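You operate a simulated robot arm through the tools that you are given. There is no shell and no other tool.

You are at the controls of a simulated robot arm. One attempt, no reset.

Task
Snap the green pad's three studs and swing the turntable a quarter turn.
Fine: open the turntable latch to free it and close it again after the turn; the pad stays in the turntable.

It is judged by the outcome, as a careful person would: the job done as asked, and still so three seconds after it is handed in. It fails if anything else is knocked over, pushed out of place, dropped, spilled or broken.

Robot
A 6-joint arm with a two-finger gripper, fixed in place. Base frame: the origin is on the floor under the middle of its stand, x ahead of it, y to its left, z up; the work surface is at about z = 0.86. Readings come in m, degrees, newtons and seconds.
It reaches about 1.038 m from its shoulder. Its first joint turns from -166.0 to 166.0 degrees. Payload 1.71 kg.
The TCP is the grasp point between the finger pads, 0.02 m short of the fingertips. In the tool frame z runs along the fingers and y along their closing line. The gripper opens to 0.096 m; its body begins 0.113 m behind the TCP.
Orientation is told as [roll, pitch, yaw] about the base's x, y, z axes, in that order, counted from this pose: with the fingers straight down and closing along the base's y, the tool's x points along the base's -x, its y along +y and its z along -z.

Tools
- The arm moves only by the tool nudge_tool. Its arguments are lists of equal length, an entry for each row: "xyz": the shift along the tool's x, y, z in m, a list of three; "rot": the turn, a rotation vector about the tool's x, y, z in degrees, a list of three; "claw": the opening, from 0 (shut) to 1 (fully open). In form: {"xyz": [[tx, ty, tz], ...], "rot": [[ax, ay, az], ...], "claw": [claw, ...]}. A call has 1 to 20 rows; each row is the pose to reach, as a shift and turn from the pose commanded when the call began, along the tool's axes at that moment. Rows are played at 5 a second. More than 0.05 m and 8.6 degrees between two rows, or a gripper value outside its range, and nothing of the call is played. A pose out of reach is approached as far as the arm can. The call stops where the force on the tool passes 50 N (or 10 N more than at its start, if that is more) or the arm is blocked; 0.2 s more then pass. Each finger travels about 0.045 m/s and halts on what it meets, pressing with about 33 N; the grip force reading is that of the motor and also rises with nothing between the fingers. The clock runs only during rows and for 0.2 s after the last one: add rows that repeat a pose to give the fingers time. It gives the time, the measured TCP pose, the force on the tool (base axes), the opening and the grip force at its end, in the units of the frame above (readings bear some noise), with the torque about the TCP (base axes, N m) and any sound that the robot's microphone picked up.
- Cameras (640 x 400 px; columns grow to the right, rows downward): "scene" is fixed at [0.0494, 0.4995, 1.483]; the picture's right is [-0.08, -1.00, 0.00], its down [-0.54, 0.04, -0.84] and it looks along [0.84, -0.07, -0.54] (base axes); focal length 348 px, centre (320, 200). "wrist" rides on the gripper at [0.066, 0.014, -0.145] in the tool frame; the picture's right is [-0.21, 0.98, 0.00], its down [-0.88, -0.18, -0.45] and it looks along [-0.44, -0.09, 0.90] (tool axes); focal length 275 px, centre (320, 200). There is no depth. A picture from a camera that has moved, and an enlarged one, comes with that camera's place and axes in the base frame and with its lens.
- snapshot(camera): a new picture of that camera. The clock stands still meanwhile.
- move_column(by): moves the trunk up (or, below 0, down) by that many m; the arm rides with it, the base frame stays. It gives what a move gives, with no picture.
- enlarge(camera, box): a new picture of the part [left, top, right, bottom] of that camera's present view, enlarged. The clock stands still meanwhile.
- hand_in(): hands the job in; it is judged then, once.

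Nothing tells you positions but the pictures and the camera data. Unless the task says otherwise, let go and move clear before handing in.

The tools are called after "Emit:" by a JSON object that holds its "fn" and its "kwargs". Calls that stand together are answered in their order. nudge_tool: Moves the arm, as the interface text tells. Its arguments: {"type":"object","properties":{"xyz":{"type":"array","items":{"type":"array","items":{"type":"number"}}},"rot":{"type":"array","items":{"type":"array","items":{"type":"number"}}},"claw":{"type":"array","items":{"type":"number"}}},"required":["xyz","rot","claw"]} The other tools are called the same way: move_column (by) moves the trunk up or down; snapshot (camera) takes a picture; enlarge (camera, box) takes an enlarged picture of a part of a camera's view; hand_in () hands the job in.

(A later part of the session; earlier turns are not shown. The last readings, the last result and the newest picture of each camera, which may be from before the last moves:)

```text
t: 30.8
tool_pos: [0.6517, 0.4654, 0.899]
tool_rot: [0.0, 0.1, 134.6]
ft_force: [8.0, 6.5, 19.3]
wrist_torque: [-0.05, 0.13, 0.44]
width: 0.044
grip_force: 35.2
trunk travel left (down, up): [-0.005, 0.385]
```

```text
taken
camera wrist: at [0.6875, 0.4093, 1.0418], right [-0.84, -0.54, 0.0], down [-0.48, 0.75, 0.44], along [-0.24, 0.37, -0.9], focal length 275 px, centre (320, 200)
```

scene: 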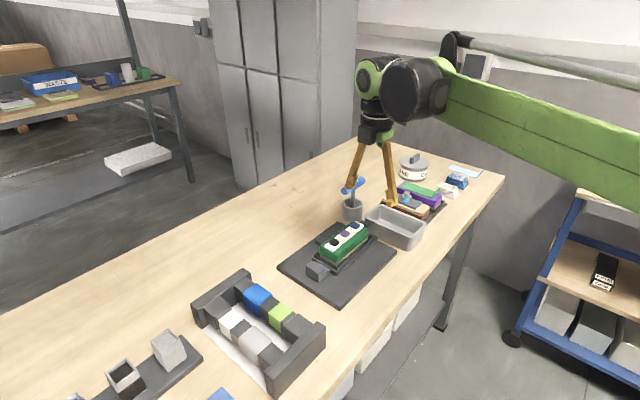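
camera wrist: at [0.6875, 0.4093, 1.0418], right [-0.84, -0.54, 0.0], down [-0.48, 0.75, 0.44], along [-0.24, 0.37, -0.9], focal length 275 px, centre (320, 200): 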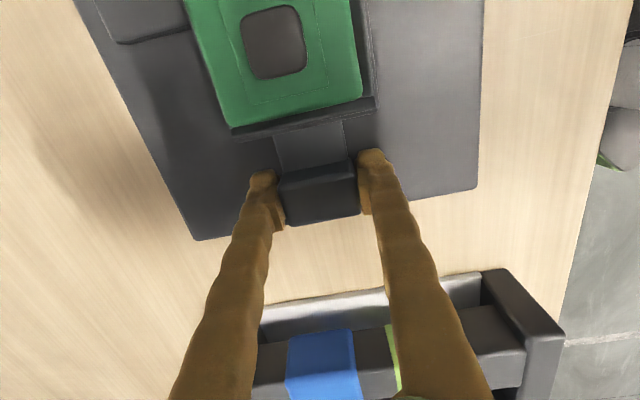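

The knob is sliding with me: the tongue is longer between it and the tray, with almost no force along the slide. I'll continue outward while relieving the vertical load.

Emit:
{"fn": "nudge_tool", "kwargs": {"xyz": [[-0.002, -0.0003, -0.0008], [-0.004, -0.0003, -0.001], [-0.006, -0.0003, -0.001], [-0.008, -0.0003, -0.001], [-0.01, -0.0003, -0.001]], "rot": [[0, 0, 0], [0, 0, 0], [0, 0, 0], [0, 0, 0], [0, 0, 0]], "claw": [0, 0, 0, 0, 0]}}

Emit:
{"fn": "snapshot", "kwargs": {"camera": "wrist"}}

Emit:
{"fn": "enlarge", "kwargs": {"camera": "wrist", "box": [220, 90, 420, 240]}}

```text
t: 32.0
tool_pos: [0.6438, 0.4731, 0.8979]
tool_rot: [0.1, 0.0, 134.6]
ft_force: [-4.0, -3.2, -7.1]
wrist_torque: [-0.08, -0.18, 0.6]
width: 0.0438
grip_force: 35.3
trunk travel left (down, up): [-0.005, 0.385]
```

```text
taken
camera wrist: at [0.6804, 0.4169, 1.0418], right [-0.84, -0.54, 0.0], down [-0.48, 0.75, 0.44], along [-0.24, 0.37, -0.9], focal length 275 px, centre (320, 200)
```

wrist: 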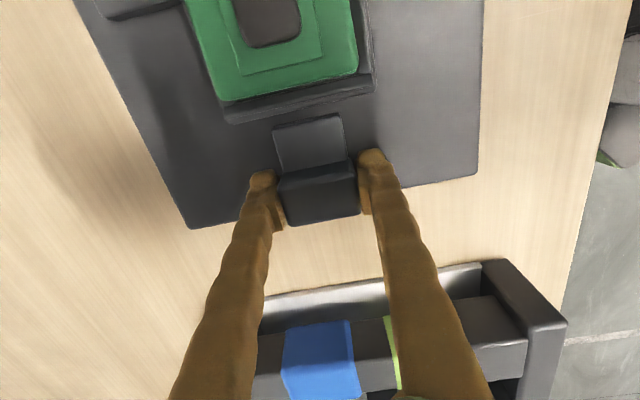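

```text
2.67 times, centred on (320, 165) of wrist
camera zoom: at [0.6804, 0.4169, 1.0418], right [-0.84, -0.54, 0.0], down [-0.48, 0.75, 0.44], along [-0.24, 0.37, -0.9], focal length 734 px, centre (320, 293)
```

zoom: 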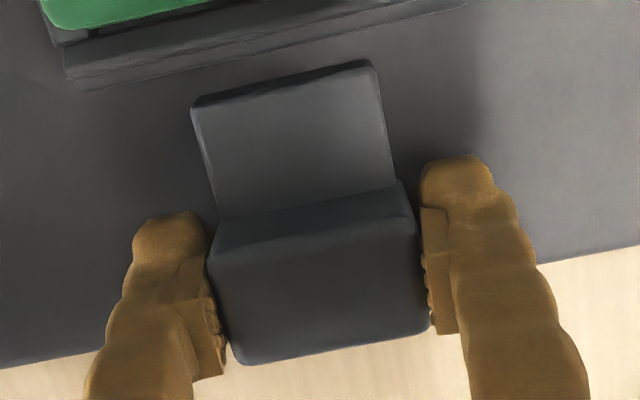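

The tongue has come clear of the turntable edge. I'll keep sliding to reach the latch's end of travel so the turning corners don't catch it.

Emit:
{"fn": "nudge_tool", "kwargs": {"xyz": [[-0.0015, 0, 0], [-0.003, 0, 0], [-0.0045, 0, 0], [-0.006, 0, 0], [-0.0075, 0, 0], [-0.009, 0, 0]], "rot": [[0, 0, 0], [0, 0, 0], [0, 0, 0], [0, 0, 0], [0, 0, 0], [0, 0, 0]], "claw": [0, 0, 0, 0, 0, 0]}}

Emit:
{"fn": "enlarge", "kwargs": {"camera": "wrist", "box": [220, 90, 420, 240]}}

Emit:
{"fn": "enlarge", "kwargs": {"camera": "scene", "box": [260, 190, 400, 310]}}

```text
t: 33.4
tool_pos: [0.6404, 0.4783, 0.8986]
tool_rot: [0.0, 0.0, 134.4]
ft_force: [10.9, -30.0, 1.8]
wrist_torque: [0.09, 0.01, 0.49]
width: 0.0438
grip_force: 35.3
trunk travel left (down, up): [-0.005, 0.385]
```

```text
2.67 times, centred on (320, 165) of wrist
camera zoom: at [0.676, 0.4207, 1.0435], right [-0.84, -0.54, 0.0], down [-0.48, 0.76, 0.44], along [-0.24, 0.37, -0.9], focal length 734 px, centre (320, 293)
```

zoom: 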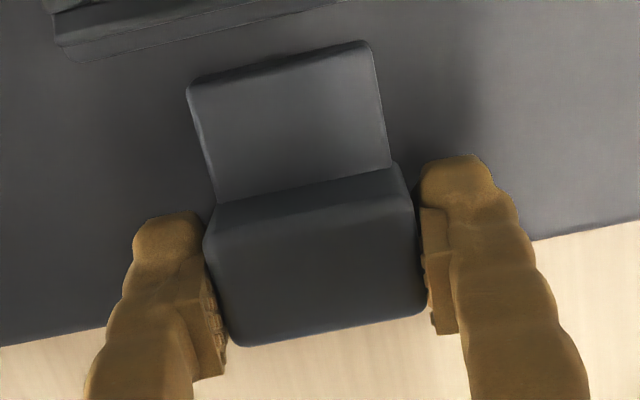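

```text
3.33 times, centred on (330, 250) of scene
camera zoom: at [0.0494, 0.4995, 1.483], right [-0.08, -1.0, 0.0], down [-0.54, 0.04, -0.84], along [0.84, -0.07, -0.54], focal length 1158 px, centre (287, 33)
```

zoom: 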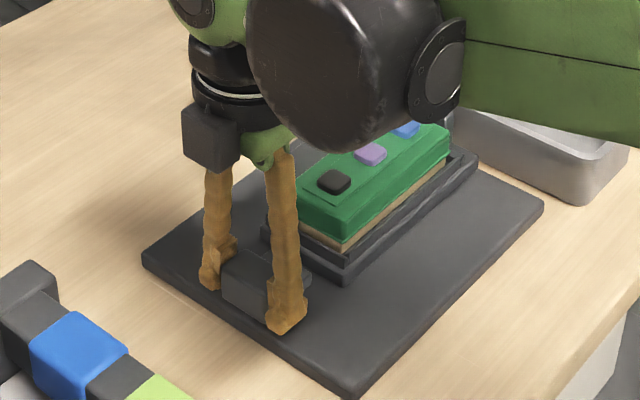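

The latch hit its end stop after about 22 mm, with resistance rising to 29 N. I'll relax, release and lift off, then check that it stays open.

Emit:
{"fn": "nudge_tool", "kwargs": {"xyz": [[0.0015, 0, 0], [0.0015, 0, 0], [0.0015, 0, 0], [0.0015, 0, 0], [0.0015, 0, -0.02], [0.0015, 0, -0.05], [0.0015, 0, -0.09], [0.0015, 0, -0.12], [0.0015, 0, -0.12]], "rot": [[0, 0, 0], [0, 0, 0], [0, 0, 0], [0, 0, 0], [0, 0, 0], [0, 0, 0], [0, 0, 0], [0, 0, 0], [0, 0, 0]], "claw": [0.3, 0.8, 0.8, 0.8, 0.8, 0.8, 0.8, 0.8, 0.8]}}

Emit:
{"fn": "snapshot", "kwargs": {"camera": "wrist"}}

Emit:
{"fn": "enlarge", "kwargs": {"camera": "scene", "box": [260, 190, 400, 310]}}

```text
t: 35.4
tool_pos: [0.6383, 0.4777, 1.0184]
tool_rot: [0.0, 0.1, 134.5]
ft_force: [1.1, -0.2, 0.2]
wrist_torque: [0.01, 0.01, -0.01]
width: 0.0768
grip_force: 0.0
trunk travel left (down, up): [-0.005, 0.385]
```

```text
taken
camera wrist: at [0.6752, 0.4215, 1.163], right [-0.84, -0.54, 0.0], down [-0.48, 0.75, 0.44], along [-0.24, 0.37, -0.9], focal length 275 px, centre (320, 200)
```

wrist: 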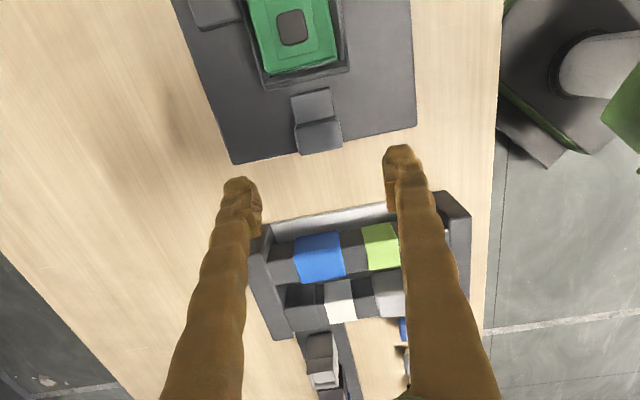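

```text
3.33 times, centred on (330, 250) of scene
camera zoom: at [0.0494, 0.4995, 1.483], right [-0.08, -1.0, 0.0], down [-0.54, 0.04, -0.84], along [0.84, -0.07, -0.54], focal length 1158 px, centre (287, 33)
```

zoom: 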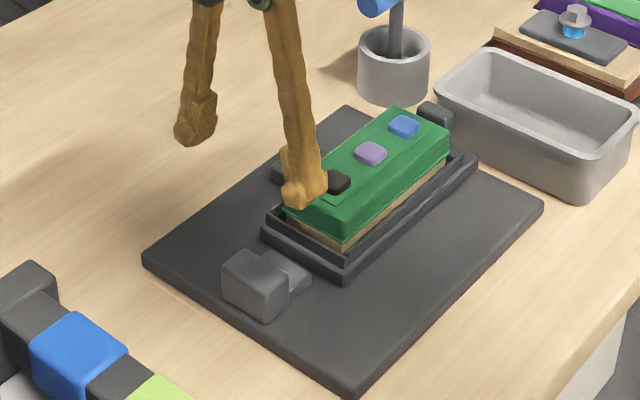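

The latch stays open. Next I'll rotate the wrist 180° (yaw to about -45°, so the later swing stays within -45° to +45°) and look at the post at the far end.

Emit:
{"fn": "nudge_tool", "kwargs": {"xyz": [[0.004, 0, -0.012], [0.008, 0, -0.024], [0.015, 0, -0.034], [0.024, 0, -0.034], [0.033, 0, -0.034], [0.042, 0, -0.034], [0.051, 0, -0.034], [0.06, 0, -0.034], [0.069, -0.001, -0.034], [0.078, -0.001, -0.034], [0.087, -0.001, -0.034], [0.096, -0.001, -0.034], [0.105, -0.001, -0.034], [0.114, -0.001, -0.034], [0.123, -0.002, -0.034], [0.132, -0.002, -0.034], [0.141, -0.002, -0.034], [0.15, -0.002, -0.034], [0.159, -0.002, -0.034], [0.1672, -0.0022, -0.034]], "rot": [[0, 0, 8.5], [0, 0, 17], [0, 0, 25.5], [0, 0, 34], [0, 0, 42.5], [0, 0, 51], [0, 0, 59.5], [0, 0, 68], [0, 0, 76.5], [0, 0, 85], [0, 0, 93.5], [0, 0, 102], [0, 0, 110.5], [0, 0, 119], [0, 0, 127.5], [0, 0, 136], [0, 0, 144.5], [0, 0, 153], [0, 0, 161.5], [0, 0, 170]], "claw": [0.8, 0.8, 0.8, 0.8, 0.8, 0.8, 0.8, 0.8, 0.8, 0.8, 0.8, 0.8, 0.8, 0.8, 0.8, 0.8, 0.8, 0.8, 0.8, 0.8]}}

Emit:
{"fn": "nudge_tool", "kwargs": {"xyz": [[0, 0, 0], [0, 0, 0], [0, 0, 0]], "rot": [[0, 0, 5], [0, 0, 9.5], [0, 0, 9.5]], "claw": [0.8, 0.8, 0.8]}}

Emit:
{"fn": "snapshot", "kwargs": {"camera": "wrist"}}

Emit:
{"fn": "snapshot", "kwargs": {"camera": "scene"}}

```text
t: 39.6
tool_pos: [0.7579, 0.3616, 1.0539]
tool_rot: [0.0, 0.0, -35.6]
ft_force: [-1.1, 0.1, -0.1]
wrist_torque: [-0.02, -0.02, -0.03]
width: 0.077
grip_force: 0.0
trunk travel left (down, up): [-0.005, 0.385]
```

```text
t: 40.4
tool_pos: [0.7576, 0.3606, 1.0527]
tool_rot: [0.0, -0.2, -45.1]
ft_force: [0.0, 0.1, 0.4]
wrist_torque: [-0.04, 0.0, -0.01]
width: 0.0769
grip_force: 0.0
trunk travel left (down, up): [-0.005, 0.385]
```

```text
taken
camera wrist: at [0.7217, 0.4176, 1.197], right [0.84, 0.55, 0.0], down [0.49, -0.75, 0.45], along [0.24, -0.37, -0.9], focal length 275 px, centre (320, 200)
```

wrist: 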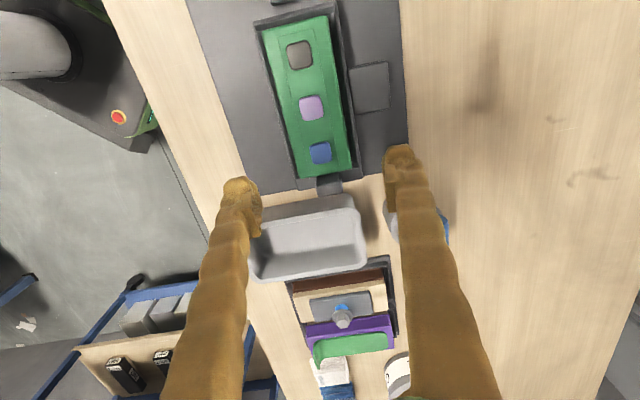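

```text
taken
```

scene: 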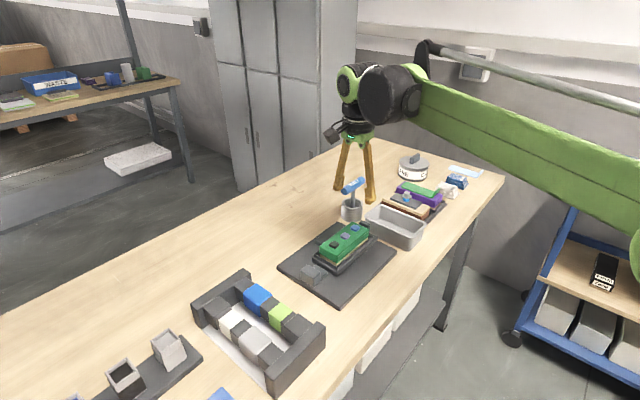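

Emit:
{"fn": "enlarge", "kwargs": {"camera": "wrist", "box": [230, 20, 430, 220]}}

Emit:
{"fn": "enlarge", "kwargs": {"camera": "wrist", "box": [280, 140, 380, 220]}}

Emit:
{"fn": "enlarge", "kwargs": {"camera": "scene", "box": [320, 165, 430, 255]}}

```text
2.00 times, centred on (330, 120) of wrist
camera zoom: at [0.7217, 0.4176, 1.197], right [0.84, 0.55, 0.0], down [0.49, -0.75, 0.45], along [0.24, -0.37, -0.9], focal length 551 px, centre (300, 360)
```

zoom: 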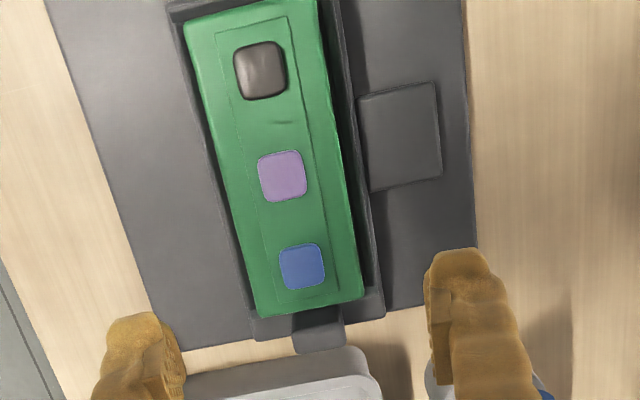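

```text
5.00 times, centred on (330, 180) of wrist
camera zoom: at [0.7217, 0.4176, 1.197], right [0.84, 0.55, 0.0], down [0.49, -0.75, 0.45], along [0.24, -0.37, -0.9], focal length 1376 px, centre (270, 300)
```

zoom: 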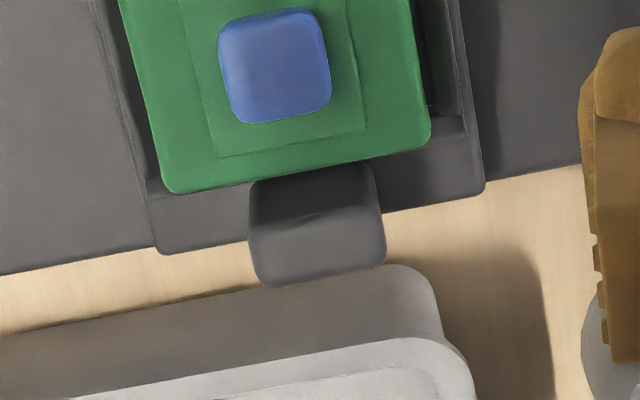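

```text
4.44 times, centred on (375, 210) of scene
camera zoom: at [0.0494, 0.4995, 1.483], right [-0.08, -1.0, 0.0], down [-0.54, 0.04, -0.84], along [0.84, -0.07, -0.54], focal length 1545 px, centre (76, 156)
```

zoom: 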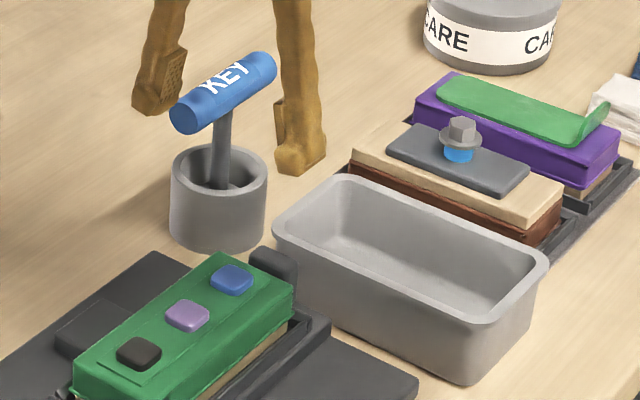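

The post sits about 88 mm from the pivot, is 29 mm wide and has its top at z≈0.922. The bin rim is about 18 mm beyond where the fingers will be. I'll move above the post with the fingers partly open.

Emit:
{"fn": "nudge_tool", "kwargs": {"xyz": [[-0.015, 0, 0], [-0.03, 0, 0], [-0.045, 0, 0], [-0.0593, -0.0007, 0.01], [-0.0593, -0.0007, 0.04], [-0.0593, -0.0007, 0.07], [-0.0593, -0.0007, 0.088], [-0.0593, -0.0007, 0.088]], "rot": [[0, 0, 0], [0, 0, 0], [0, 0, 0], [0, 0, 0], [0, 0, 0], [0, 0, 0], [0, 0, 0], [0, 0, 0]], "claw": [0.6, 0.6, 0.6, 0.6, 0.6, 0.6, 0.6, 0.6]}}

Emit:
{"fn": "snapshot", "kwargs": {"camera": "wrist"}}

Emit:
{"fn": "enlarge", "kwargs": {"camera": "scene", "box": [310, 165, 430, 265]}}

```text
t: 42.2
tool_pos: [0.8001, 0.3196, 0.9651]
tool_rot: [0.1, 0.0, -44.9]
ft_force: [-0.5, -0.8, 0.4]
wrist_torque: [0.01, 0.03, 0.0]
width: 0.0575
grip_force: 0.1
trunk travel left (down, up): [-0.005, 0.385]
```

```text
taken
camera wrist: at [0.7631, 0.3758, 1.1087], right [0.84, 0.55, 0.0], down [0.49, -0.75, 0.45], along [0.24, -0.37, -0.9], focal length 275 px, centre (320, 200)
```

wrist: 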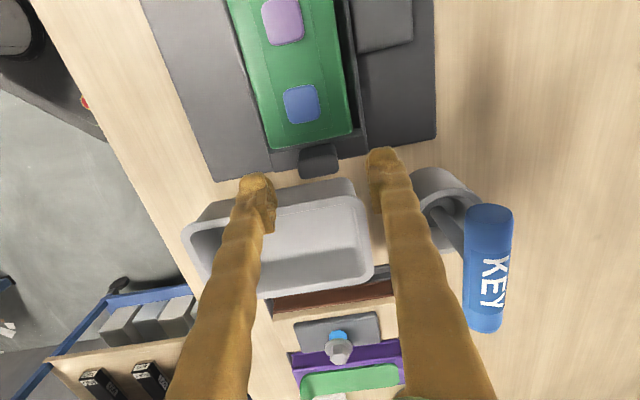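

```text
4.00 times, centred on (370, 215) of scene
camera zoom: at [0.0494, 0.4995, 1.483], right [-0.08, -1.0, 0.0], down [-0.54, 0.04, -0.84], along [0.84, -0.07, -0.54], focal length 1390 px, centre (120, 140)
```

zoom: 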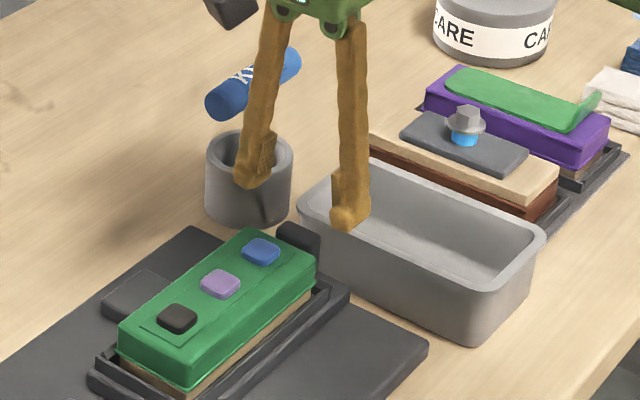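

Emit:
{"fn": "enlarge", "kwargs": {"camera": "wrist", "box": [230, 110, 420, 250]}}

```text
2.86 times, centred on (325, 180) of wrist
camera zoom: at [0.7631, 0.3758, 1.1087], right [0.84, 0.55, 0.0], down [0.49, -0.75, 0.45], along [0.24, -0.37, -0.9], focal length 786 px, centre (306, 257)
```

zoom: 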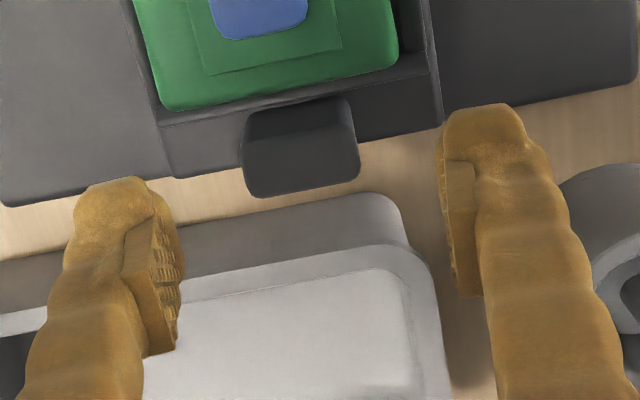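

It's aligned over the post, so I'll descend around it with the tips staying above the tray wall and inside the bin clearance.

Emit:
{"fn": "nudge_tool", "kwargs": {"xyz": [[0, -0.001, 0.01], [0, -0.002, 0.02], [0, -0.002, 0.03], [0, -0.002, 0.038], [0, -0.002, 0.045], [0, -0.002, 0.045], [0, -0.002, 0.045], [0, -0.002, 0.045]], "rot": [[0, 0, 0], [0, 0, 0], [0, 0, 0], [0, 0, 0], [0, 0, 0], [0, 0, 0], [0, 0, 0], [0, 0, 0]], "claw": [0.6, 0.6, 0.6, 0.6, 0.6, 0.42, 0.4, 0.4]}}

Emit:
{"fn": "snapshot", "kwargs": {"camera": "wrist"}}

Emit:
{"fn": "enlarge", "kwargs": {"camera": "wrist", "box": [230, 110, 420, 250]}}

Emit:
{"fn": "enlarge", "kwargs": {"camera": "scene", "box": [310, 165, 430, 265]}}

```text
t: 44.0
tool_pos: [0.7984, 0.3157, 0.9183]
tool_rot: [0.0, -0.1, -45.0]
ft_force: [0.5, 0.3, 0.5]
wrist_torque: [-0.02, 0.01, -0.01]
width: 0.0385
grip_force: 0.1
trunk travel left (down, up): [-0.005, 0.385]
```

```text
taken
camera wrist: at [0.7622, 0.3727, 1.063], right [0.84, 0.55, 0.0], down [0.49, -0.75, 0.45], along [0.24, -0.37, -0.9], focal length 275 px, centre (320, 200)
```

wrist: 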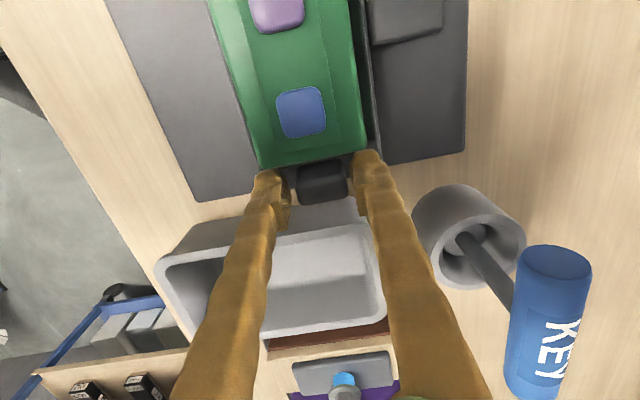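

```text
2.86 times, centred on (325, 180) of wrist
camera zoom: at [0.7622, 0.3727, 1.063], right [0.84, 0.55, 0.0], down [0.49, -0.75, 0.45], along [0.24, -0.37, -0.9], focal length 786 px, centre (306, 257)
```

zoom: 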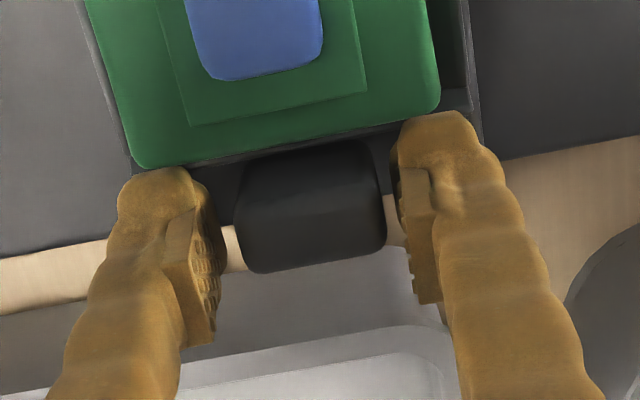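

```text
4.00 times, centred on (370, 215) of scene
camera zoom: at [0.0494, 0.4995, 1.483], right [-0.08, -1.0, 0.0], down [-0.54, 0.04, -0.84], along [0.84, -0.07, -0.54], focal length 1390 px, centre (120, 140)
```

zoom: 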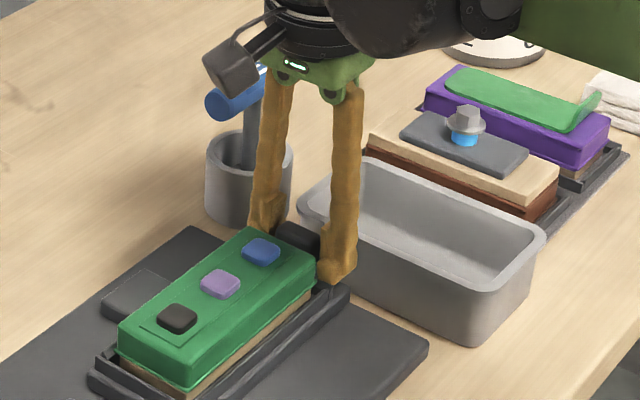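

The post is caged between the fingers. I'll nudge counter-clockwise along the arc (toward the side tab's direction) and watch the force to see whether it turns that way.

Emit:
{"fn": "nudge_tool", "kwargs": {"xyz": [[0, 0.0016, 0], [0, 0.0032, 0], [0, 0.0047, 0], [0.0001, 0.0063, 0], [0.0002, 0.0079, 0], [0.0003, 0.0095, 0]], "rot": [[0, 0, -1], [0, 0, -2], [0, 0, -3], [0, 0, -4], [0, 0, -5], [0, 0, -6]], "claw": [0.4, 0.4, 0.4, 0.4, 0.4, 0.4]}}

Emit:
{"fn": "enlarge", "kwargs": {"camera": "wrist", "box": [230, 110, 420, 250]}}

Emit:
{"fn": "enlarge", "kwargs": {"camera": "scene", "box": [275, 200, 415, 310]}}

```text
t: 45.4
tool_pos: [0.8053, 0.3219, 0.9184]
tool_rot: [0.0, 0.0, -39.0]
ft_force: [3.5, -2.6, 5.2]
wrist_torque: [0.11, -0.06, -0.16]
width: 0.0383
grip_force: 0.1
trunk travel left (down, up): [-0.005, 0.385]
```

```text
2.86 times, centred on (325, 180) of wrist
camera zoom: at [0.7628, 0.375, 1.0633], right [0.78, 0.63, 0.0], down [0.57, -0.69, 0.45], along [0.28, -0.35, -0.9], focal length 786 px, centre (306, 257)
```

zoom: 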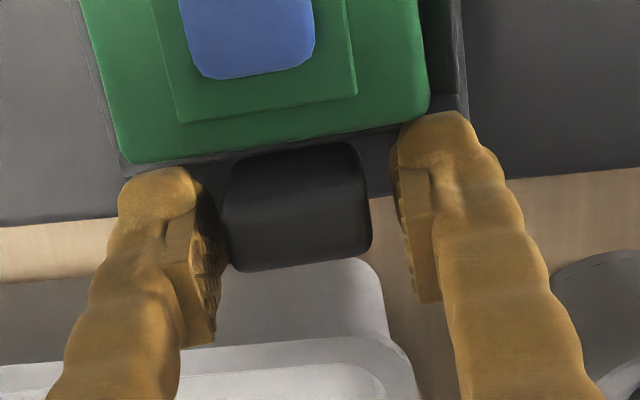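

```text
3.64 times, centred on (345, 255) of scene
camera zoom: at [0.0494, 0.4995, 1.483], right [-0.08, -1.0, 0.0], down [-0.54, 0.04, -0.84], along [0.84, -0.07, -0.54], focal length 1264 px, centre (229, 0)
```

zoom: 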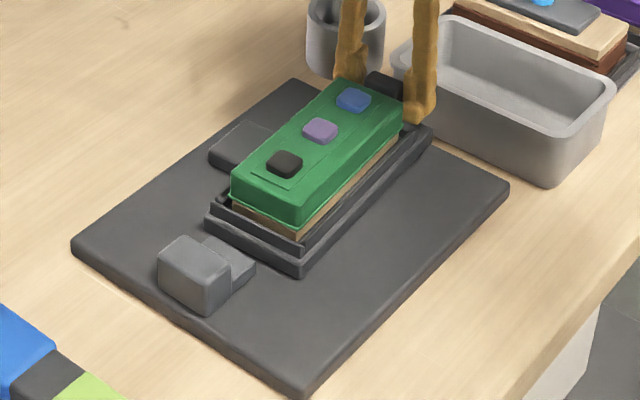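

It turns freely at about 5 N in this direction. I'll continue along the arc in smooth steps.

Emit:
{"fn": "nudge_tool", "kwargs": {"xyz": [[0, 0.0048, 0], [0.0002, 0.0095, 0], [0.0007, 0.0143, 0], [0.0015, 0.019, 0], [0.0025, 0.0237, 0], [0.0037, 0.0283, 0], [0.0052, 0.0328, 0], [0.0069, 0.0373, 0]], "rot": [[0, 0, -3], [0, 0, -6], [0, 0, -9], [0, 0, -12], [0, 0, -15], [0, 0, -18], [0, 0, -21], [0, 0, -24]], "claw": [0.4, 0.4, 0.4, 0.4, 0.4, 0.4, 0.4, 0.4]}}

Emit:
{"fn": "snapshot", "kwargs": {"camera": "wrist"}}

Emit:
{"fn": "enlarge", "kwargs": {"camera": "scene", "box": [275, 200, 415, 310]}}

```text
t: 47.2
tool_pos: [0.8208, 0.3575, 0.9184]
tool_rot: [0.0, 0.0, -15.0]
ft_force: [7.2, -0.4, 4.9]
wrist_torque: [0.15, -0.08, -0.26]
width: 0.0398
grip_force: 1.2
trunk travel left (down, up): [-0.005, 0.385]
```

```text
taken
camera wrist: at [0.7627, 0.3877, 1.0632], right [0.45, 0.89, 0.0], down [0.8, -0.4, 0.45], along [0.4, -0.2, -0.9], focal length 275 px, centre (320, 200)
```

wrist: 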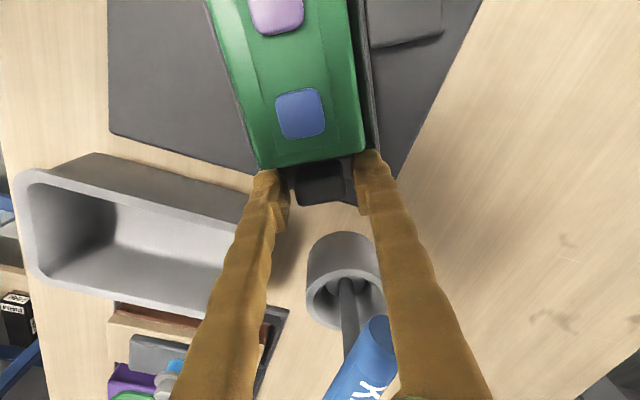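

```text
3.64 times, centred on (345, 255) of scene
camera zoom: at [0.0494, 0.4995, 1.483], right [-0.08, -1.0, 0.0], down [-0.54, 0.04, -0.84], along [0.84, -0.07, -0.54], focal length 1264 px, centre (229, 0)
```

zoom: 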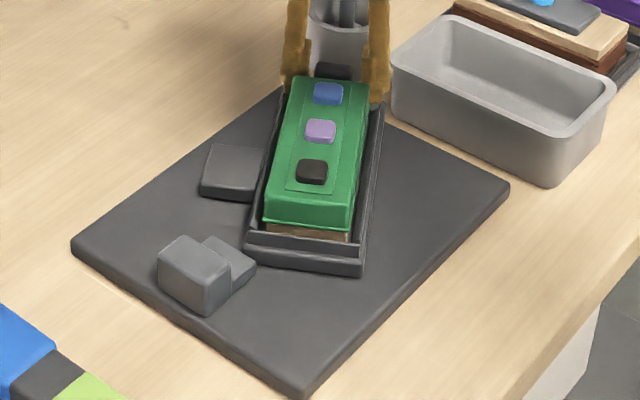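

The side tab turns with the tray and is heading for the latch, and the purple stud stays put, so it is the pivot. I'll continue the swing.

Emit:
{"fn": "nudge_tool", "kwargs": {"xyz": [[0, 0.0046, 0], [0.0004, 0.0093, 0], [0.0009, 0.0138, 0], [0.0017, 0.0184, 0], [0.0027, 0.0229, 0], [0.004, 0.0274, 0], [0.0055, 0.0318, 0], [0.0073, 0.0361, 0], [0.0091, 0.0403, 0], [0.0114, 0.0444, 0], [0.0138, 0.0484, 0], [0.0163, 0.0522, 0]], "rot": [[0, 0, -3], [0, 0, -6], [0, 0, -9], [0, 0, -12], [0, 0, -15], [0, 0, -18], [0, 0, -21], [0, 0, -24], [0, 0, -27], [0, 0, -30], [0, 0, -33], [0, 0, -36]], "claw": [0.4, 0.4, 0.4, 0.4, 0.4, 0.4, 0.4, 0.4, 0.4, 0.4, 0.4, 0.4]}}

Emit:
{"fn": "snapshot", "kwargs": {"camera": "wrist"}}

Emit:
{"fn": "enlarge", "kwargs": {"camera": "scene", "box": [275, 200, 415, 310]}}

```text
t: 49.8
tool_pos: [0.8203, 0.4122, 0.9187]
tool_rot: [0.0, 0.0, 21.0]
ft_force: [13.9, 8.9, 6.2]
wrist_torque: [0.12, -0.16, -0.37]
width: 0.0393
grip_force: 0.6
trunk travel left (down, up): [-0.005, 0.385]
```

```text
taken
camera wrist: at [0.7542, 0.402, 1.0633], right [-0.16, 0.99, 0.0], down [0.88, 0.14, 0.44], along [0.44, 0.07, -0.9], focal length 275 px, centre (320, 200)
```

wrist: 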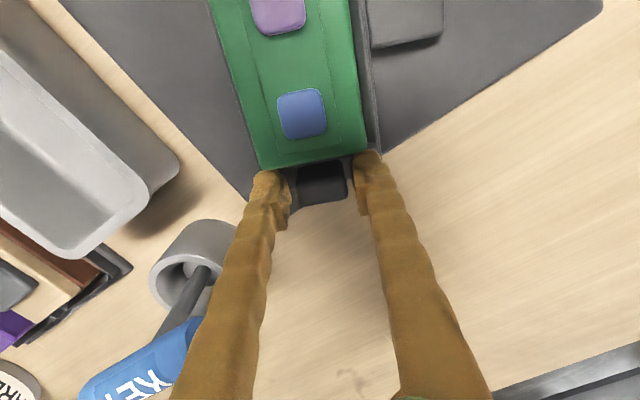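

```text
3.64 times, centred on (345, 255) of scene
camera zoom: at [0.0494, 0.4995, 1.483], right [-0.08, -1.0, 0.0], down [-0.54, 0.04, -0.84], along [0.84, -0.07, -0.54], focal length 1264 px, centre (229, 0)
```

zoom: 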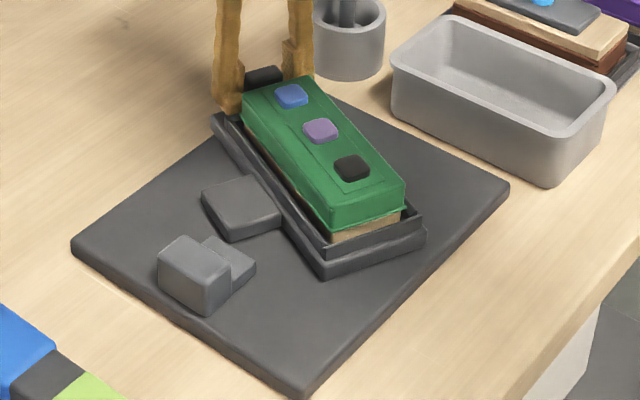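

About 63° is done, with a mild outward radial load. I'll move the path 2 mm outward and continue, stopping short of 90° to check.

Emit:
{"fn": "nudge_tool", "kwargs": {"xyz": [[-0.0004, 0.0047, 0], [-0.0005, 0.0094, 0], [-0.0004, 0.0141, 0], [0, 0.0187, 0], [0.0011, 0.0233, 0], [0.0024, 0.0278, 0], [0.004, 0.0323, 0], [0.004, 0.0323, 0]], "rot": [[0, 0, -3], [0, 0, -6], [0, 0, -9], [0, 0, -12], [0, 0, -15], [0, 0, -18], [0, 0, -21], [0, 0, -21]], "claw": [0.4, 0.4, 0.4, 0.4, 0.4, 0.4, 0.4, 0.4]}}

Emit:
{"fn": "snapshot", "kwargs": {"camera": "wrist"}}

Emit:
{"fn": "enlarge", "kwargs": {"camera": "scene", "box": [275, 200, 415, 310]}}

```text
t: 51.6
tool_pos: [0.8048, 0.4408, 0.919]
tool_rot: [-0.1, 0.0, 41.9]
ft_force: [-0.5, 0.7, -0.4]
wrist_torque: [0.0, 0.02, 0.01]
width: 0.0388
grip_force: 0.5
trunk travel left (down, up): [-0.005, 0.385]
```

```text
taken
camera wrist: at [0.7472, 0.4068, 1.0633], right [-0.5, 0.86, 0.0], down [0.77, 0.45, 0.44], along [0.38, 0.22, -0.9], focal length 275 px, centre (320, 200)
```

wrist: 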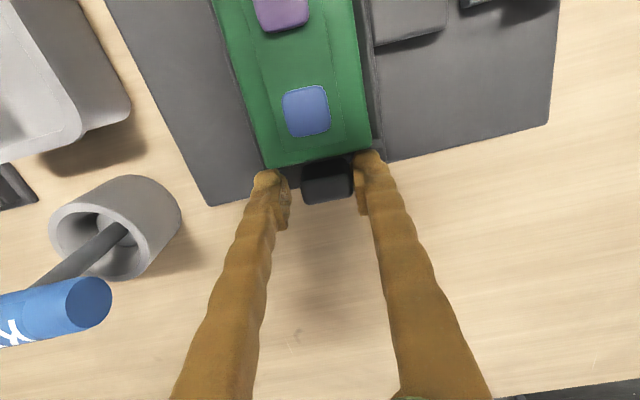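

```text
3.64 times, centred on (345, 255) of scene
camera zoom: at [0.0494, 0.4995, 1.483], right [-0.08, -1.0, 0.0], down [-0.54, 0.04, -0.84], along [0.84, -0.07, -0.54], focal length 1264 px, centre (229, 0)
```

zoom: 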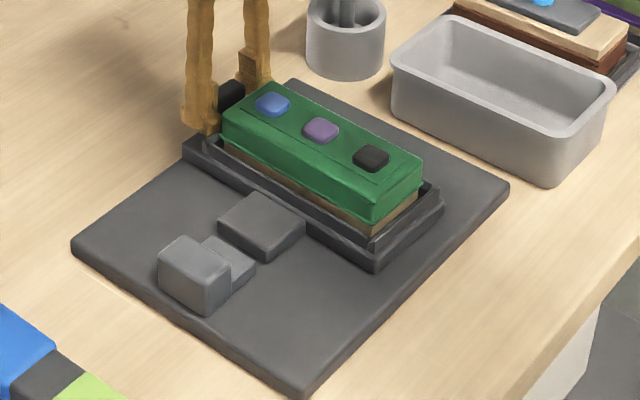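

The post now sits slightly ahead of the pushing finger with zero force. I'll check the turntable angle against the plate.

Emit:
{"fn": "enlarge", "kwargs": {"camera": "wrist", "box": [200, 0, 560, 220]}}

Emit:
{"fn": "enlarge", "kwargs": {"camera": "scene", "box": [285, 225, 385, 290]}}

```text
1.78 times, centred on (380, 110) of wrist
camera zoom: at [0.7472, 0.4068, 1.0633], right [-0.5, 0.86, 0.0], down [0.77, 0.45, 0.44], along [0.38, 0.22, -0.9], focal length 489 px, centre (213, 360)
```

zoom: 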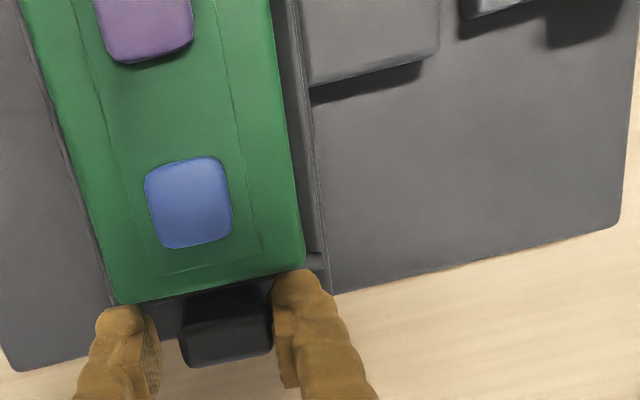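

```text
6.15 times, centred on (335, 258) of scene
camera zoom: at [0.0494, 0.4995, 1.483], right [-0.08, -1.0, 0.0], down [-0.54, 0.04, -0.84], along [0.84, -0.07, -0.54], focal length 2139 px, centre (228, -154)
```

zoom: 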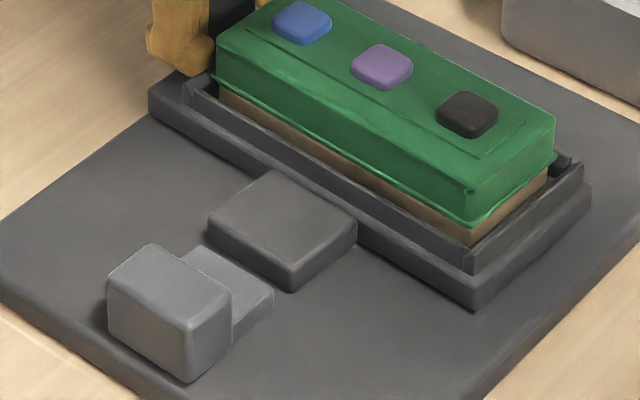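

The turntable is about 87–89° round. I'll bring the pushing finger up to the post in small steps and feel for a stop.

Emit:
{"fn": "nudge_tool", "kwargs": {"xyz": [[0, 0.0016, 0], [0.0001, 0.0032, 0], [0.0001, 0.0048, 0], [0.0002, 0.0064, 0], [0.0003, 0.0079, 0]], "rot": [[0, 0, -1], [0, 0, -2], [0, 0, -3], [0, 0, -4], [0, 0, -5]], "claw": [0.4, 0.4, 0.4, 0.4, 0.4]}}

Emit:
{"fn": "enlarge", "kwargs": {"camera": "wrist", "box": [200, 0, 560, 220]}}

Emit:
{"fn": "enlarge", "kwargs": {"camera": "scene", "box": [285, 225, 385, 290]}}

```text
t: 52.8
tool_pos: [0.7988, 0.4461, 0.919]
tool_rot: [-0.1, -0.1, 47.0]
ft_force: [1.6, 0.7, 1.2]
wrist_torque: [0.01, -0.01, -0.03]
width: 0.0383
grip_force: 0.0
trunk travel left (down, up): [-0.005, 0.385]
```

```text
1.78 times, centred on (380, 110) of wrist
camera zoom: at [0.7448, 0.4083, 1.0636], right [-0.58, 0.82, 0.0], down [0.73, 0.52, 0.44], along [0.36, 0.26, -0.9], focal length 489 px, centre (213, 360)
```

zoom: 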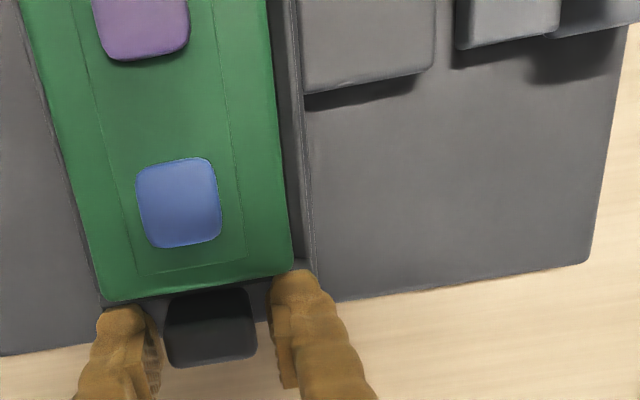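

```text
6.15 times, centred on (335, 258) of scene
camera zoom: at [0.0494, 0.4995, 1.483], right [-0.08, -1.0, 0.0], down [-0.54, 0.04, -0.84], along [0.84, -0.07, -0.54], focal length 2139 px, centre (228, -154)
```

zoom: 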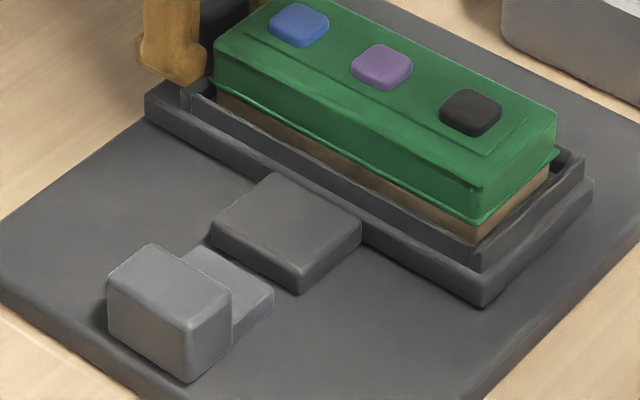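

By the stud line, the turntable now reads about 90°. I'll lift clear and look straight down to compare the tab with the latch tongue.

Emit:
{"fn": "nudge_tool", "kwargs": {"xyz": [[0, -0.0012, 0], [0, -0.0012, -0.02], [0, -0.0012, -0.05], [0, -0.0012, -0.09], [0.03, -0.0012, -0.13], [0.07, -0.0012, -0.16], [0.1, -0.0012, -0.18], [0.1, -0.0012, -0.18]], "rot": [[0, 0, 0], [0, 0, 0], [0, 0, 0], [0, 0, 0], [0, 0, 0], [0, 0, 0], [0, 0, 0], [0, 0, 0]], "claw": [0.4, 0.4, 0.4, 0.4, 0.4, 0.6, 0.8, 0.8]}}

Emit:
{"fn": "snapshot", "kwargs": {"camera": "wrist"}}

Emit:
{"fn": "enlarge", "kwargs": {"camera": "scene", "box": [275, 200, 415, 310]}}

```text
t: 54.6
tool_pos: [0.7312, 0.3709, 1.0985]
tool_rot: [-0.1, 0.1, 47.0]
ft_force: [-0.3, 0.0, -0.2]
wrist_torque: [0.01, -0.02, -0.02]
width: 0.077
grip_force: 0.0
trunk travel left (down, up): [-0.005, 0.385]
```

```text
taken
camera wrist: at [0.6757, 0.3331, 1.2433], right [-0.58, 0.82, 0.0], down [0.73, 0.52, 0.44], along [0.36, 0.26, -0.9], focal length 275 px, centre (320, 200)
```

wrist: 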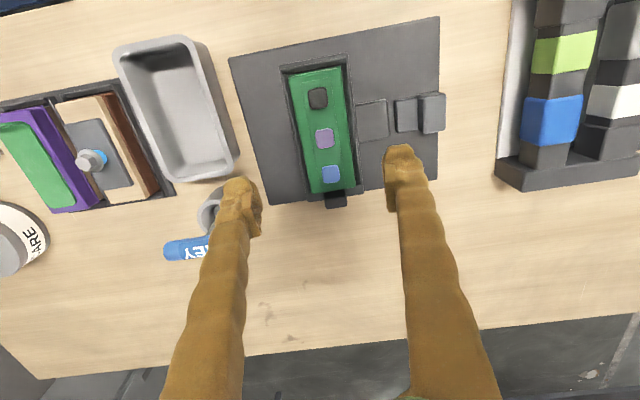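

```text
3.64 times, centred on (345, 255) of scene
camera zoom: at [0.0494, 0.4995, 1.483], right [-0.08, -1.0, 0.0], down [-0.54, 0.04, -0.84], along [0.84, -0.07, -0.54], focal length 1264 px, centre (229, 0)
```

zoom: 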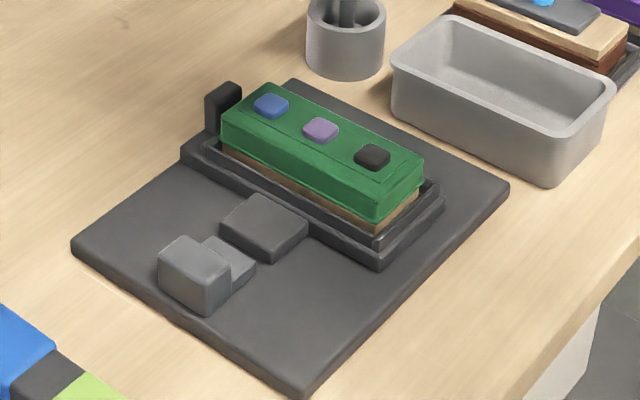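

Emit:
{"fn": "enlarge", "kwargs": {"camera": "wrist", "box": [225, 10, 455, 215]}}

Emit:
{"fn": "enlarge", "kwargs": {"camera": "wrist", "box": [340, 80, 450, 155]}}

```text
1.95 times, centred on (340, 112) of wrist
camera zoom: at [0.6757, 0.3331, 1.2433], right [-0.58, 0.82, 0.0], down [0.73, 0.52, 0.44], along [0.36, 0.26, -0.9], focal length 537 px, centre (281, 371)
```

zoom: 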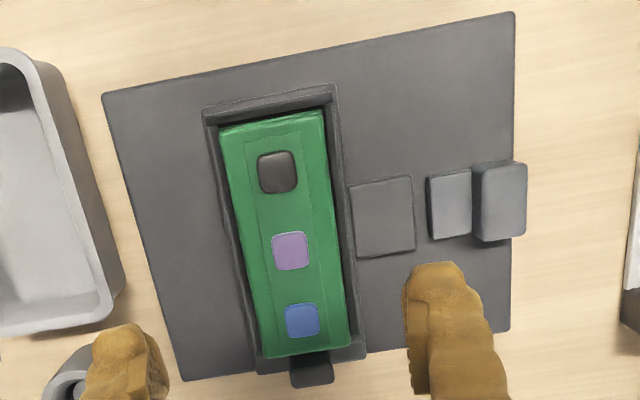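

```text
5.33 times, centred on (395, 118) of wrist
camera zoom: at [0.6757, 0.3331, 1.2433], right [-0.58, 0.82, 0.0], down [0.73, 0.52, 0.44], along [0.36, 0.26, -0.9], focal length 1468 px, centre (-80, 640)
```

zoom: 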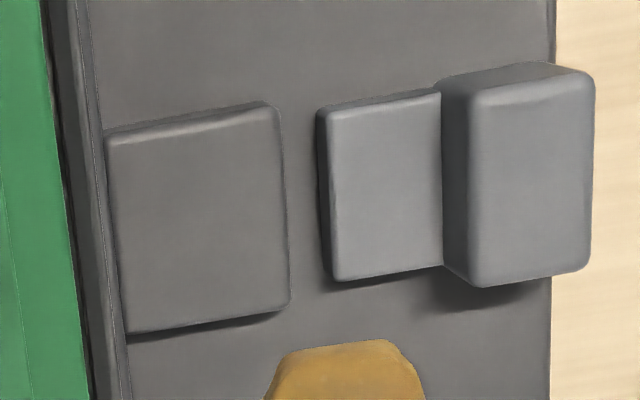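

The stud line is parallel to the plate edge to within about 0.5°, so the quarter turn is done, and the tab faces the tongue. I'll go back to the knob to close the latch.

Emit:
{"fn": "nudge_tool", "kwargs": {"xyz": [[-0.0014, 0.0128, 0], [-0.0028, 0.0256, 0], [-0.0042, 0.0383, 0], [-0.0056, 0.0511, 0], [-0.007, 0.0639, 0], [-0.0084, 0.0766, 0], [-0.0098, 0.0894, 0], [-0.0112, 0.1022, 0.01], [-0.0126, 0.115, 0.03], [-0.014, 0.1277, 0.05], [-0.0154, 0.1405, 0.07], [-0.0154, 0.1405, 0.085], [-0.0154, 0.1405, 0.085]], "rot": [[0, 0, -8], [0, 0, -16], [0, 0, -24], [0, 0, -32], [0, 0, -40], [0, 0, -48], [0, 0, -56], [0, 0, -64], [0, 0, -72], [0, 0, -80], [0, 0, -87.8], [0, 0, -87.8], [0, 0, -87.8]], "claw": [0.8, 0.8, 0.8, 0.8, 0.8, 0.8, 0.8, 0.8, 0.8, 0.8, 0.8, 0.8, 0.8]}}

Emit:
{"fn": "snapshot", "kwargs": {"camera": "wrist"}}

Emit:
{"fn": "enlarge", "kwargs": {"camera": "wrist", "box": [180, 20, 440, 220]}}

```text
t: 57.4
tool_pos: [0.6387, 0.48, 1.0139]
tool_rot: [0.0, 0.1, 134.8]
ft_force: [-0.2, -0.2, -0.5]
wrist_torque: [0.02, 0.01, 0.0]
width: 0.0769
grip_force: 0.0
trunk travel left (down, up): [-0.005, 0.385]
```

```text
taken
camera wrist: at [0.6758, 0.424, 1.1582], right [-0.84, -0.54, 0.0], down [-0.49, 0.75, 0.44], along [-0.24, 0.37, -0.9], focal length 275 px, centre (320, 200)
```

wrist: 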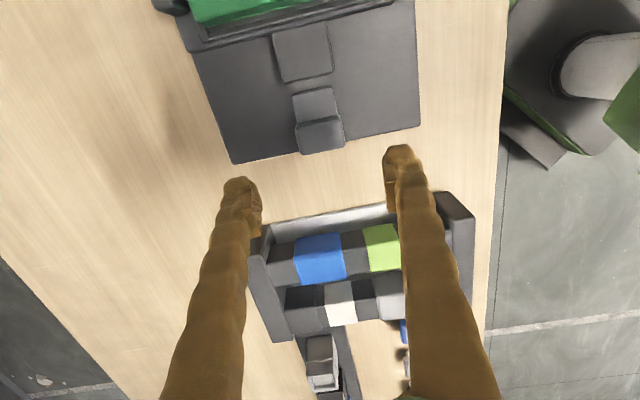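

```text
2.00 times, centred on (310, 120) of wrist
camera zoom: at [0.6758, 0.424, 1.1582], right [-0.84, -0.54, 0.0], down [-0.49, 0.75, 0.44], along [-0.24, 0.37, -0.9], focal length 551 px, centre (340, 360)
```

zoom: 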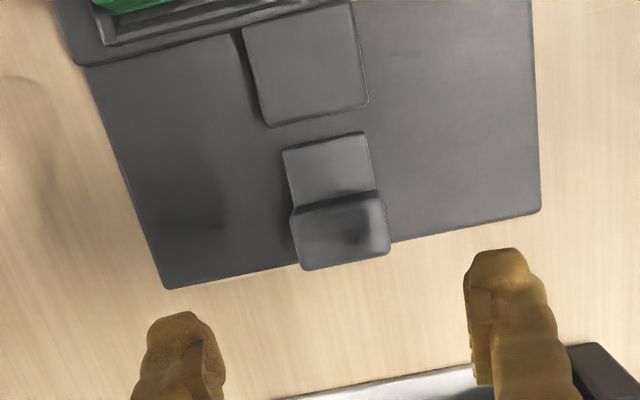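

The tab and tongue are aligned. I'll correct 6 mm toward the knob centre, descend around it and grip.

Emit:
{"fn": "nudge_tool", "kwargs": {"xyz": [[0.0064, 0.0014, 0.02], [0.0064, 0.0014, 0.05], [0.0064, 0.0014, 0.08], [0.0064, 0.0014, 0.1], [0.0064, 0.0014, 0.11], [0.0064, 0.0014, 0.1155], [0.0064, 0.0014, 0.1155]], "rot": [[0, 0, 0], [0, 0, 0], [0, 0, 0], [0, 0, 0], [0, 0, 0], [0, 0, 0], [0, 0, 0]], "claw": [0.8, 0.8, 0.8, 0.8, 0.8, 0.8, 0.8]}}

Emit:
{"fn": "nudge_tool", "kwargs": {"xyz": [[0, 0, 0], [0, 0, 0], [0, 0, 0], [0, 0, 0], [0, 0, 0]], "rot": [[0, 0, 0], [0, 0, 0], [0, 0, 0], [0, 0, 0], [0, 0, 0]], "claw": [0.55, 0.4, 0.2, 0, 0]}}

Emit:
{"fn": "enlarge", "kwargs": {"camera": "wrist", "box": [180, 20, 440, 220]}}

```text
t: 59.0
tool_pos: [0.6441, 0.4733, 0.8987]
tool_rot: [0.1, 0.1, 134.8]
ft_force: [0.7, 0.1, -0.1]
wrist_torque: [-0.03, 0.03, 0.02]
width: 0.0766
grip_force: 0.2
trunk travel left (down, up): [-0.005, 0.385]
```

```text
t: 60.2
tool_pos: [0.6433, 0.4736, 0.8982]
tool_rot: [-0.1, 0.0, 134.8]
ft_force: [5.1, 4.4, 3.2]
wrist_torque: [-0.02, 0.04, 0.09]
width: 0.0438
grip_force: 34.5
trunk travel left (down, up): [-0.005, 0.385]
```

```text
2.00 times, centred on (310, 120) of wrist
camera zoom: at [0.6796, 0.4179, 1.0426], right [-0.84, -0.54, 0.0], down [-0.49, 0.75, 0.44], along [-0.24, 0.37, -0.9], focal length 551 px, centre (340, 360)
```

zoom: 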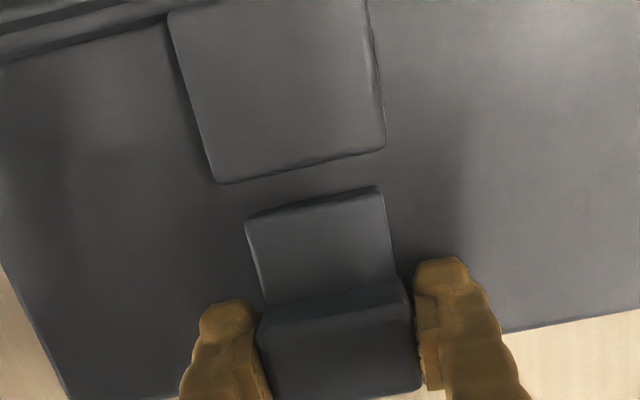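

Good grip. Now I'll slide the latch closed toward the turntable tab in small steps.

Emit:
{"fn": "nudge_tool", "kwargs": {"xyz": [[0.0015, 0, 0], [0.003, 0, 0], [0.0045, 0, 0], [0.006, 0, 0], [0.0075, 0, 0], [0.009, 0, 0], [0.0105, 0, 0], [0.012, 0, 0]], "rot": [[0, 0, 0], [0, 0, 0], [0, 0, 0], [0, 0, 0], [0, 0, 0], [0, 0, 0], [0, 0, 0], [0, 0, 0]], "claw": [0, 0, 0, 0, 0, 0, 0, 0]}}

Emit:
{"fn": "enlarge", "kwargs": {"camera": "wrist", "box": [180, 20, 440, 220]}}

```text
t: 62.0
tool_pos: [0.6522, 0.4656, 0.8984]
tool_rot: [0.1, 0.1, 134.8]
ft_force: [0.4, 1.4, 0.6]
wrist_torque: [-0.05, -0.09, 0.04]
width: 0.0439
grip_force: 35.1
trunk travel left (down, up): [-0.005, 0.385]
```

```text
2.00 times, centred on (310, 120) of wrist
camera zoom: at [0.6885, 0.409, 1.0426], right [-0.84, -0.54, 0.0], down [-0.49, 0.75, 0.44], along [-0.24, 0.37, -0.9], focal length 551 px, centre (340, 360)
```

zoom: 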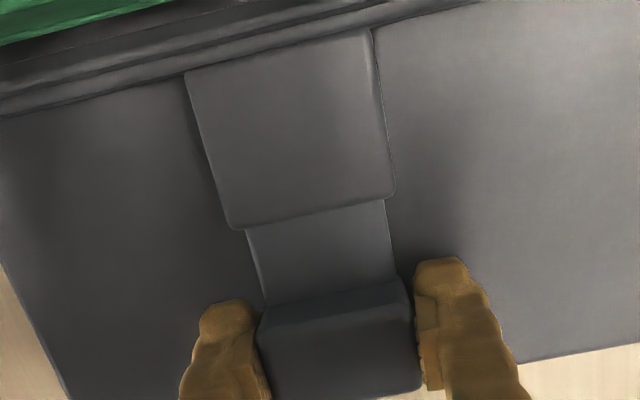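

The tongue is sliding into the tab. A few more millimetres will bring it to the home stop.

Emit:
{"fn": "nudge_tool", "kwargs": {"xyz": [[0.001, 0, 0], [0.002, 0, 0], [0.003, 0, 0], [0.004, 0, 0], [0.005, 0, 0], [0.006, 0, 0]], "rot": [[0, 0, 0], [0, 0, 0], [0, 0, 0], [0, 0, 0], [0, 0, 0], [0, 0, 0]], "claw": [0, 0, 0, 0, 0, 0]}}

Emit:
{"fn": "enlarge", "kwargs": {"camera": "wrist", "box": [180, 20, 440, 220]}}

```text
t: 63.4
tool_pos: [0.6547, 0.4606, 0.8992]
tool_rot: [0.0, -0.1, 134.8]
ft_force: [3.6, 6.7, 0.8]
wrist_torque: [-0.16, -0.06, 0.04]
width: 0.0436
grip_force: 34.3
trunk travel left (down, up): [-0.005, 0.385]
```

```text
2.00 times, centred on (310, 120) of wrist
camera zoom: at [0.6924, 0.4051, 1.0427], right [-0.84, -0.54, 0.0], down [-0.49, 0.75, 0.44], along [-0.24, 0.37, -0.9], focal length 551 px, centre (340, 360)
```

zoom: 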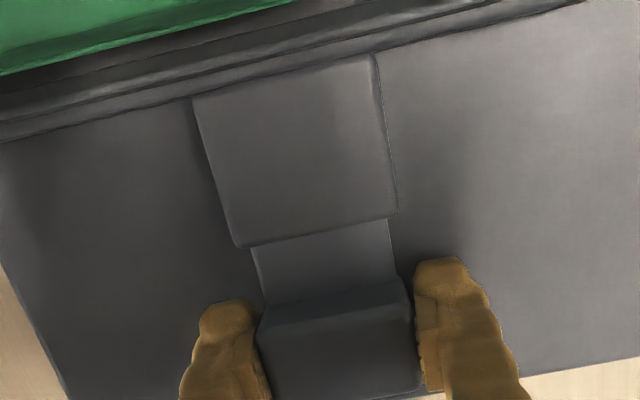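

It looks the same as the original closed position. I'll push a little more to confirm it's against its stop.

Emit:
{"fn": "nudge_tool", "kwargs": {"xyz": [[0.001, 0, 0], [0.002, 0, 0], [0.003, 0, 0]], "rot": [[0, 0, 0], [0, 0, 0], [0, 0, 0]], "claw": [0, 0, 0]}}

Emit:
{"fn": "enlarge", "kwargs": {"camera": "wrist", "box": [180, 20, 440, 220]}}

```text
t: 64.2
tool_pos: [0.6579, 0.4604, 0.8989]
tool_rot: [0.1, 0.0, 134.8]
ft_force: [-26.4, 12.8, -6.6]
wrist_torque: [-0.01, -0.1, -0.03]
width: 0.0436
grip_force: 34.3
trunk travel left (down, up): [-0.005, 0.385]
```

```text
2.00 times, centred on (310, 120) of wrist
camera zoom: at [0.6934, 0.4044, 1.0432], right [-0.84, -0.55, 0.0], down [-0.49, 0.75, 0.44], along [-0.24, 0.37, -0.9], focal length 551 px, centre (340, 360)
```

zoom: 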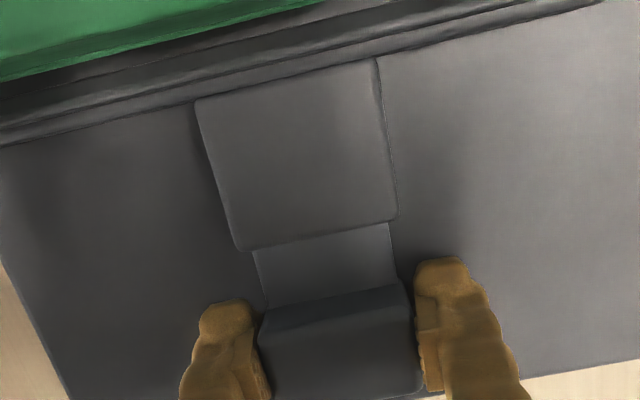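

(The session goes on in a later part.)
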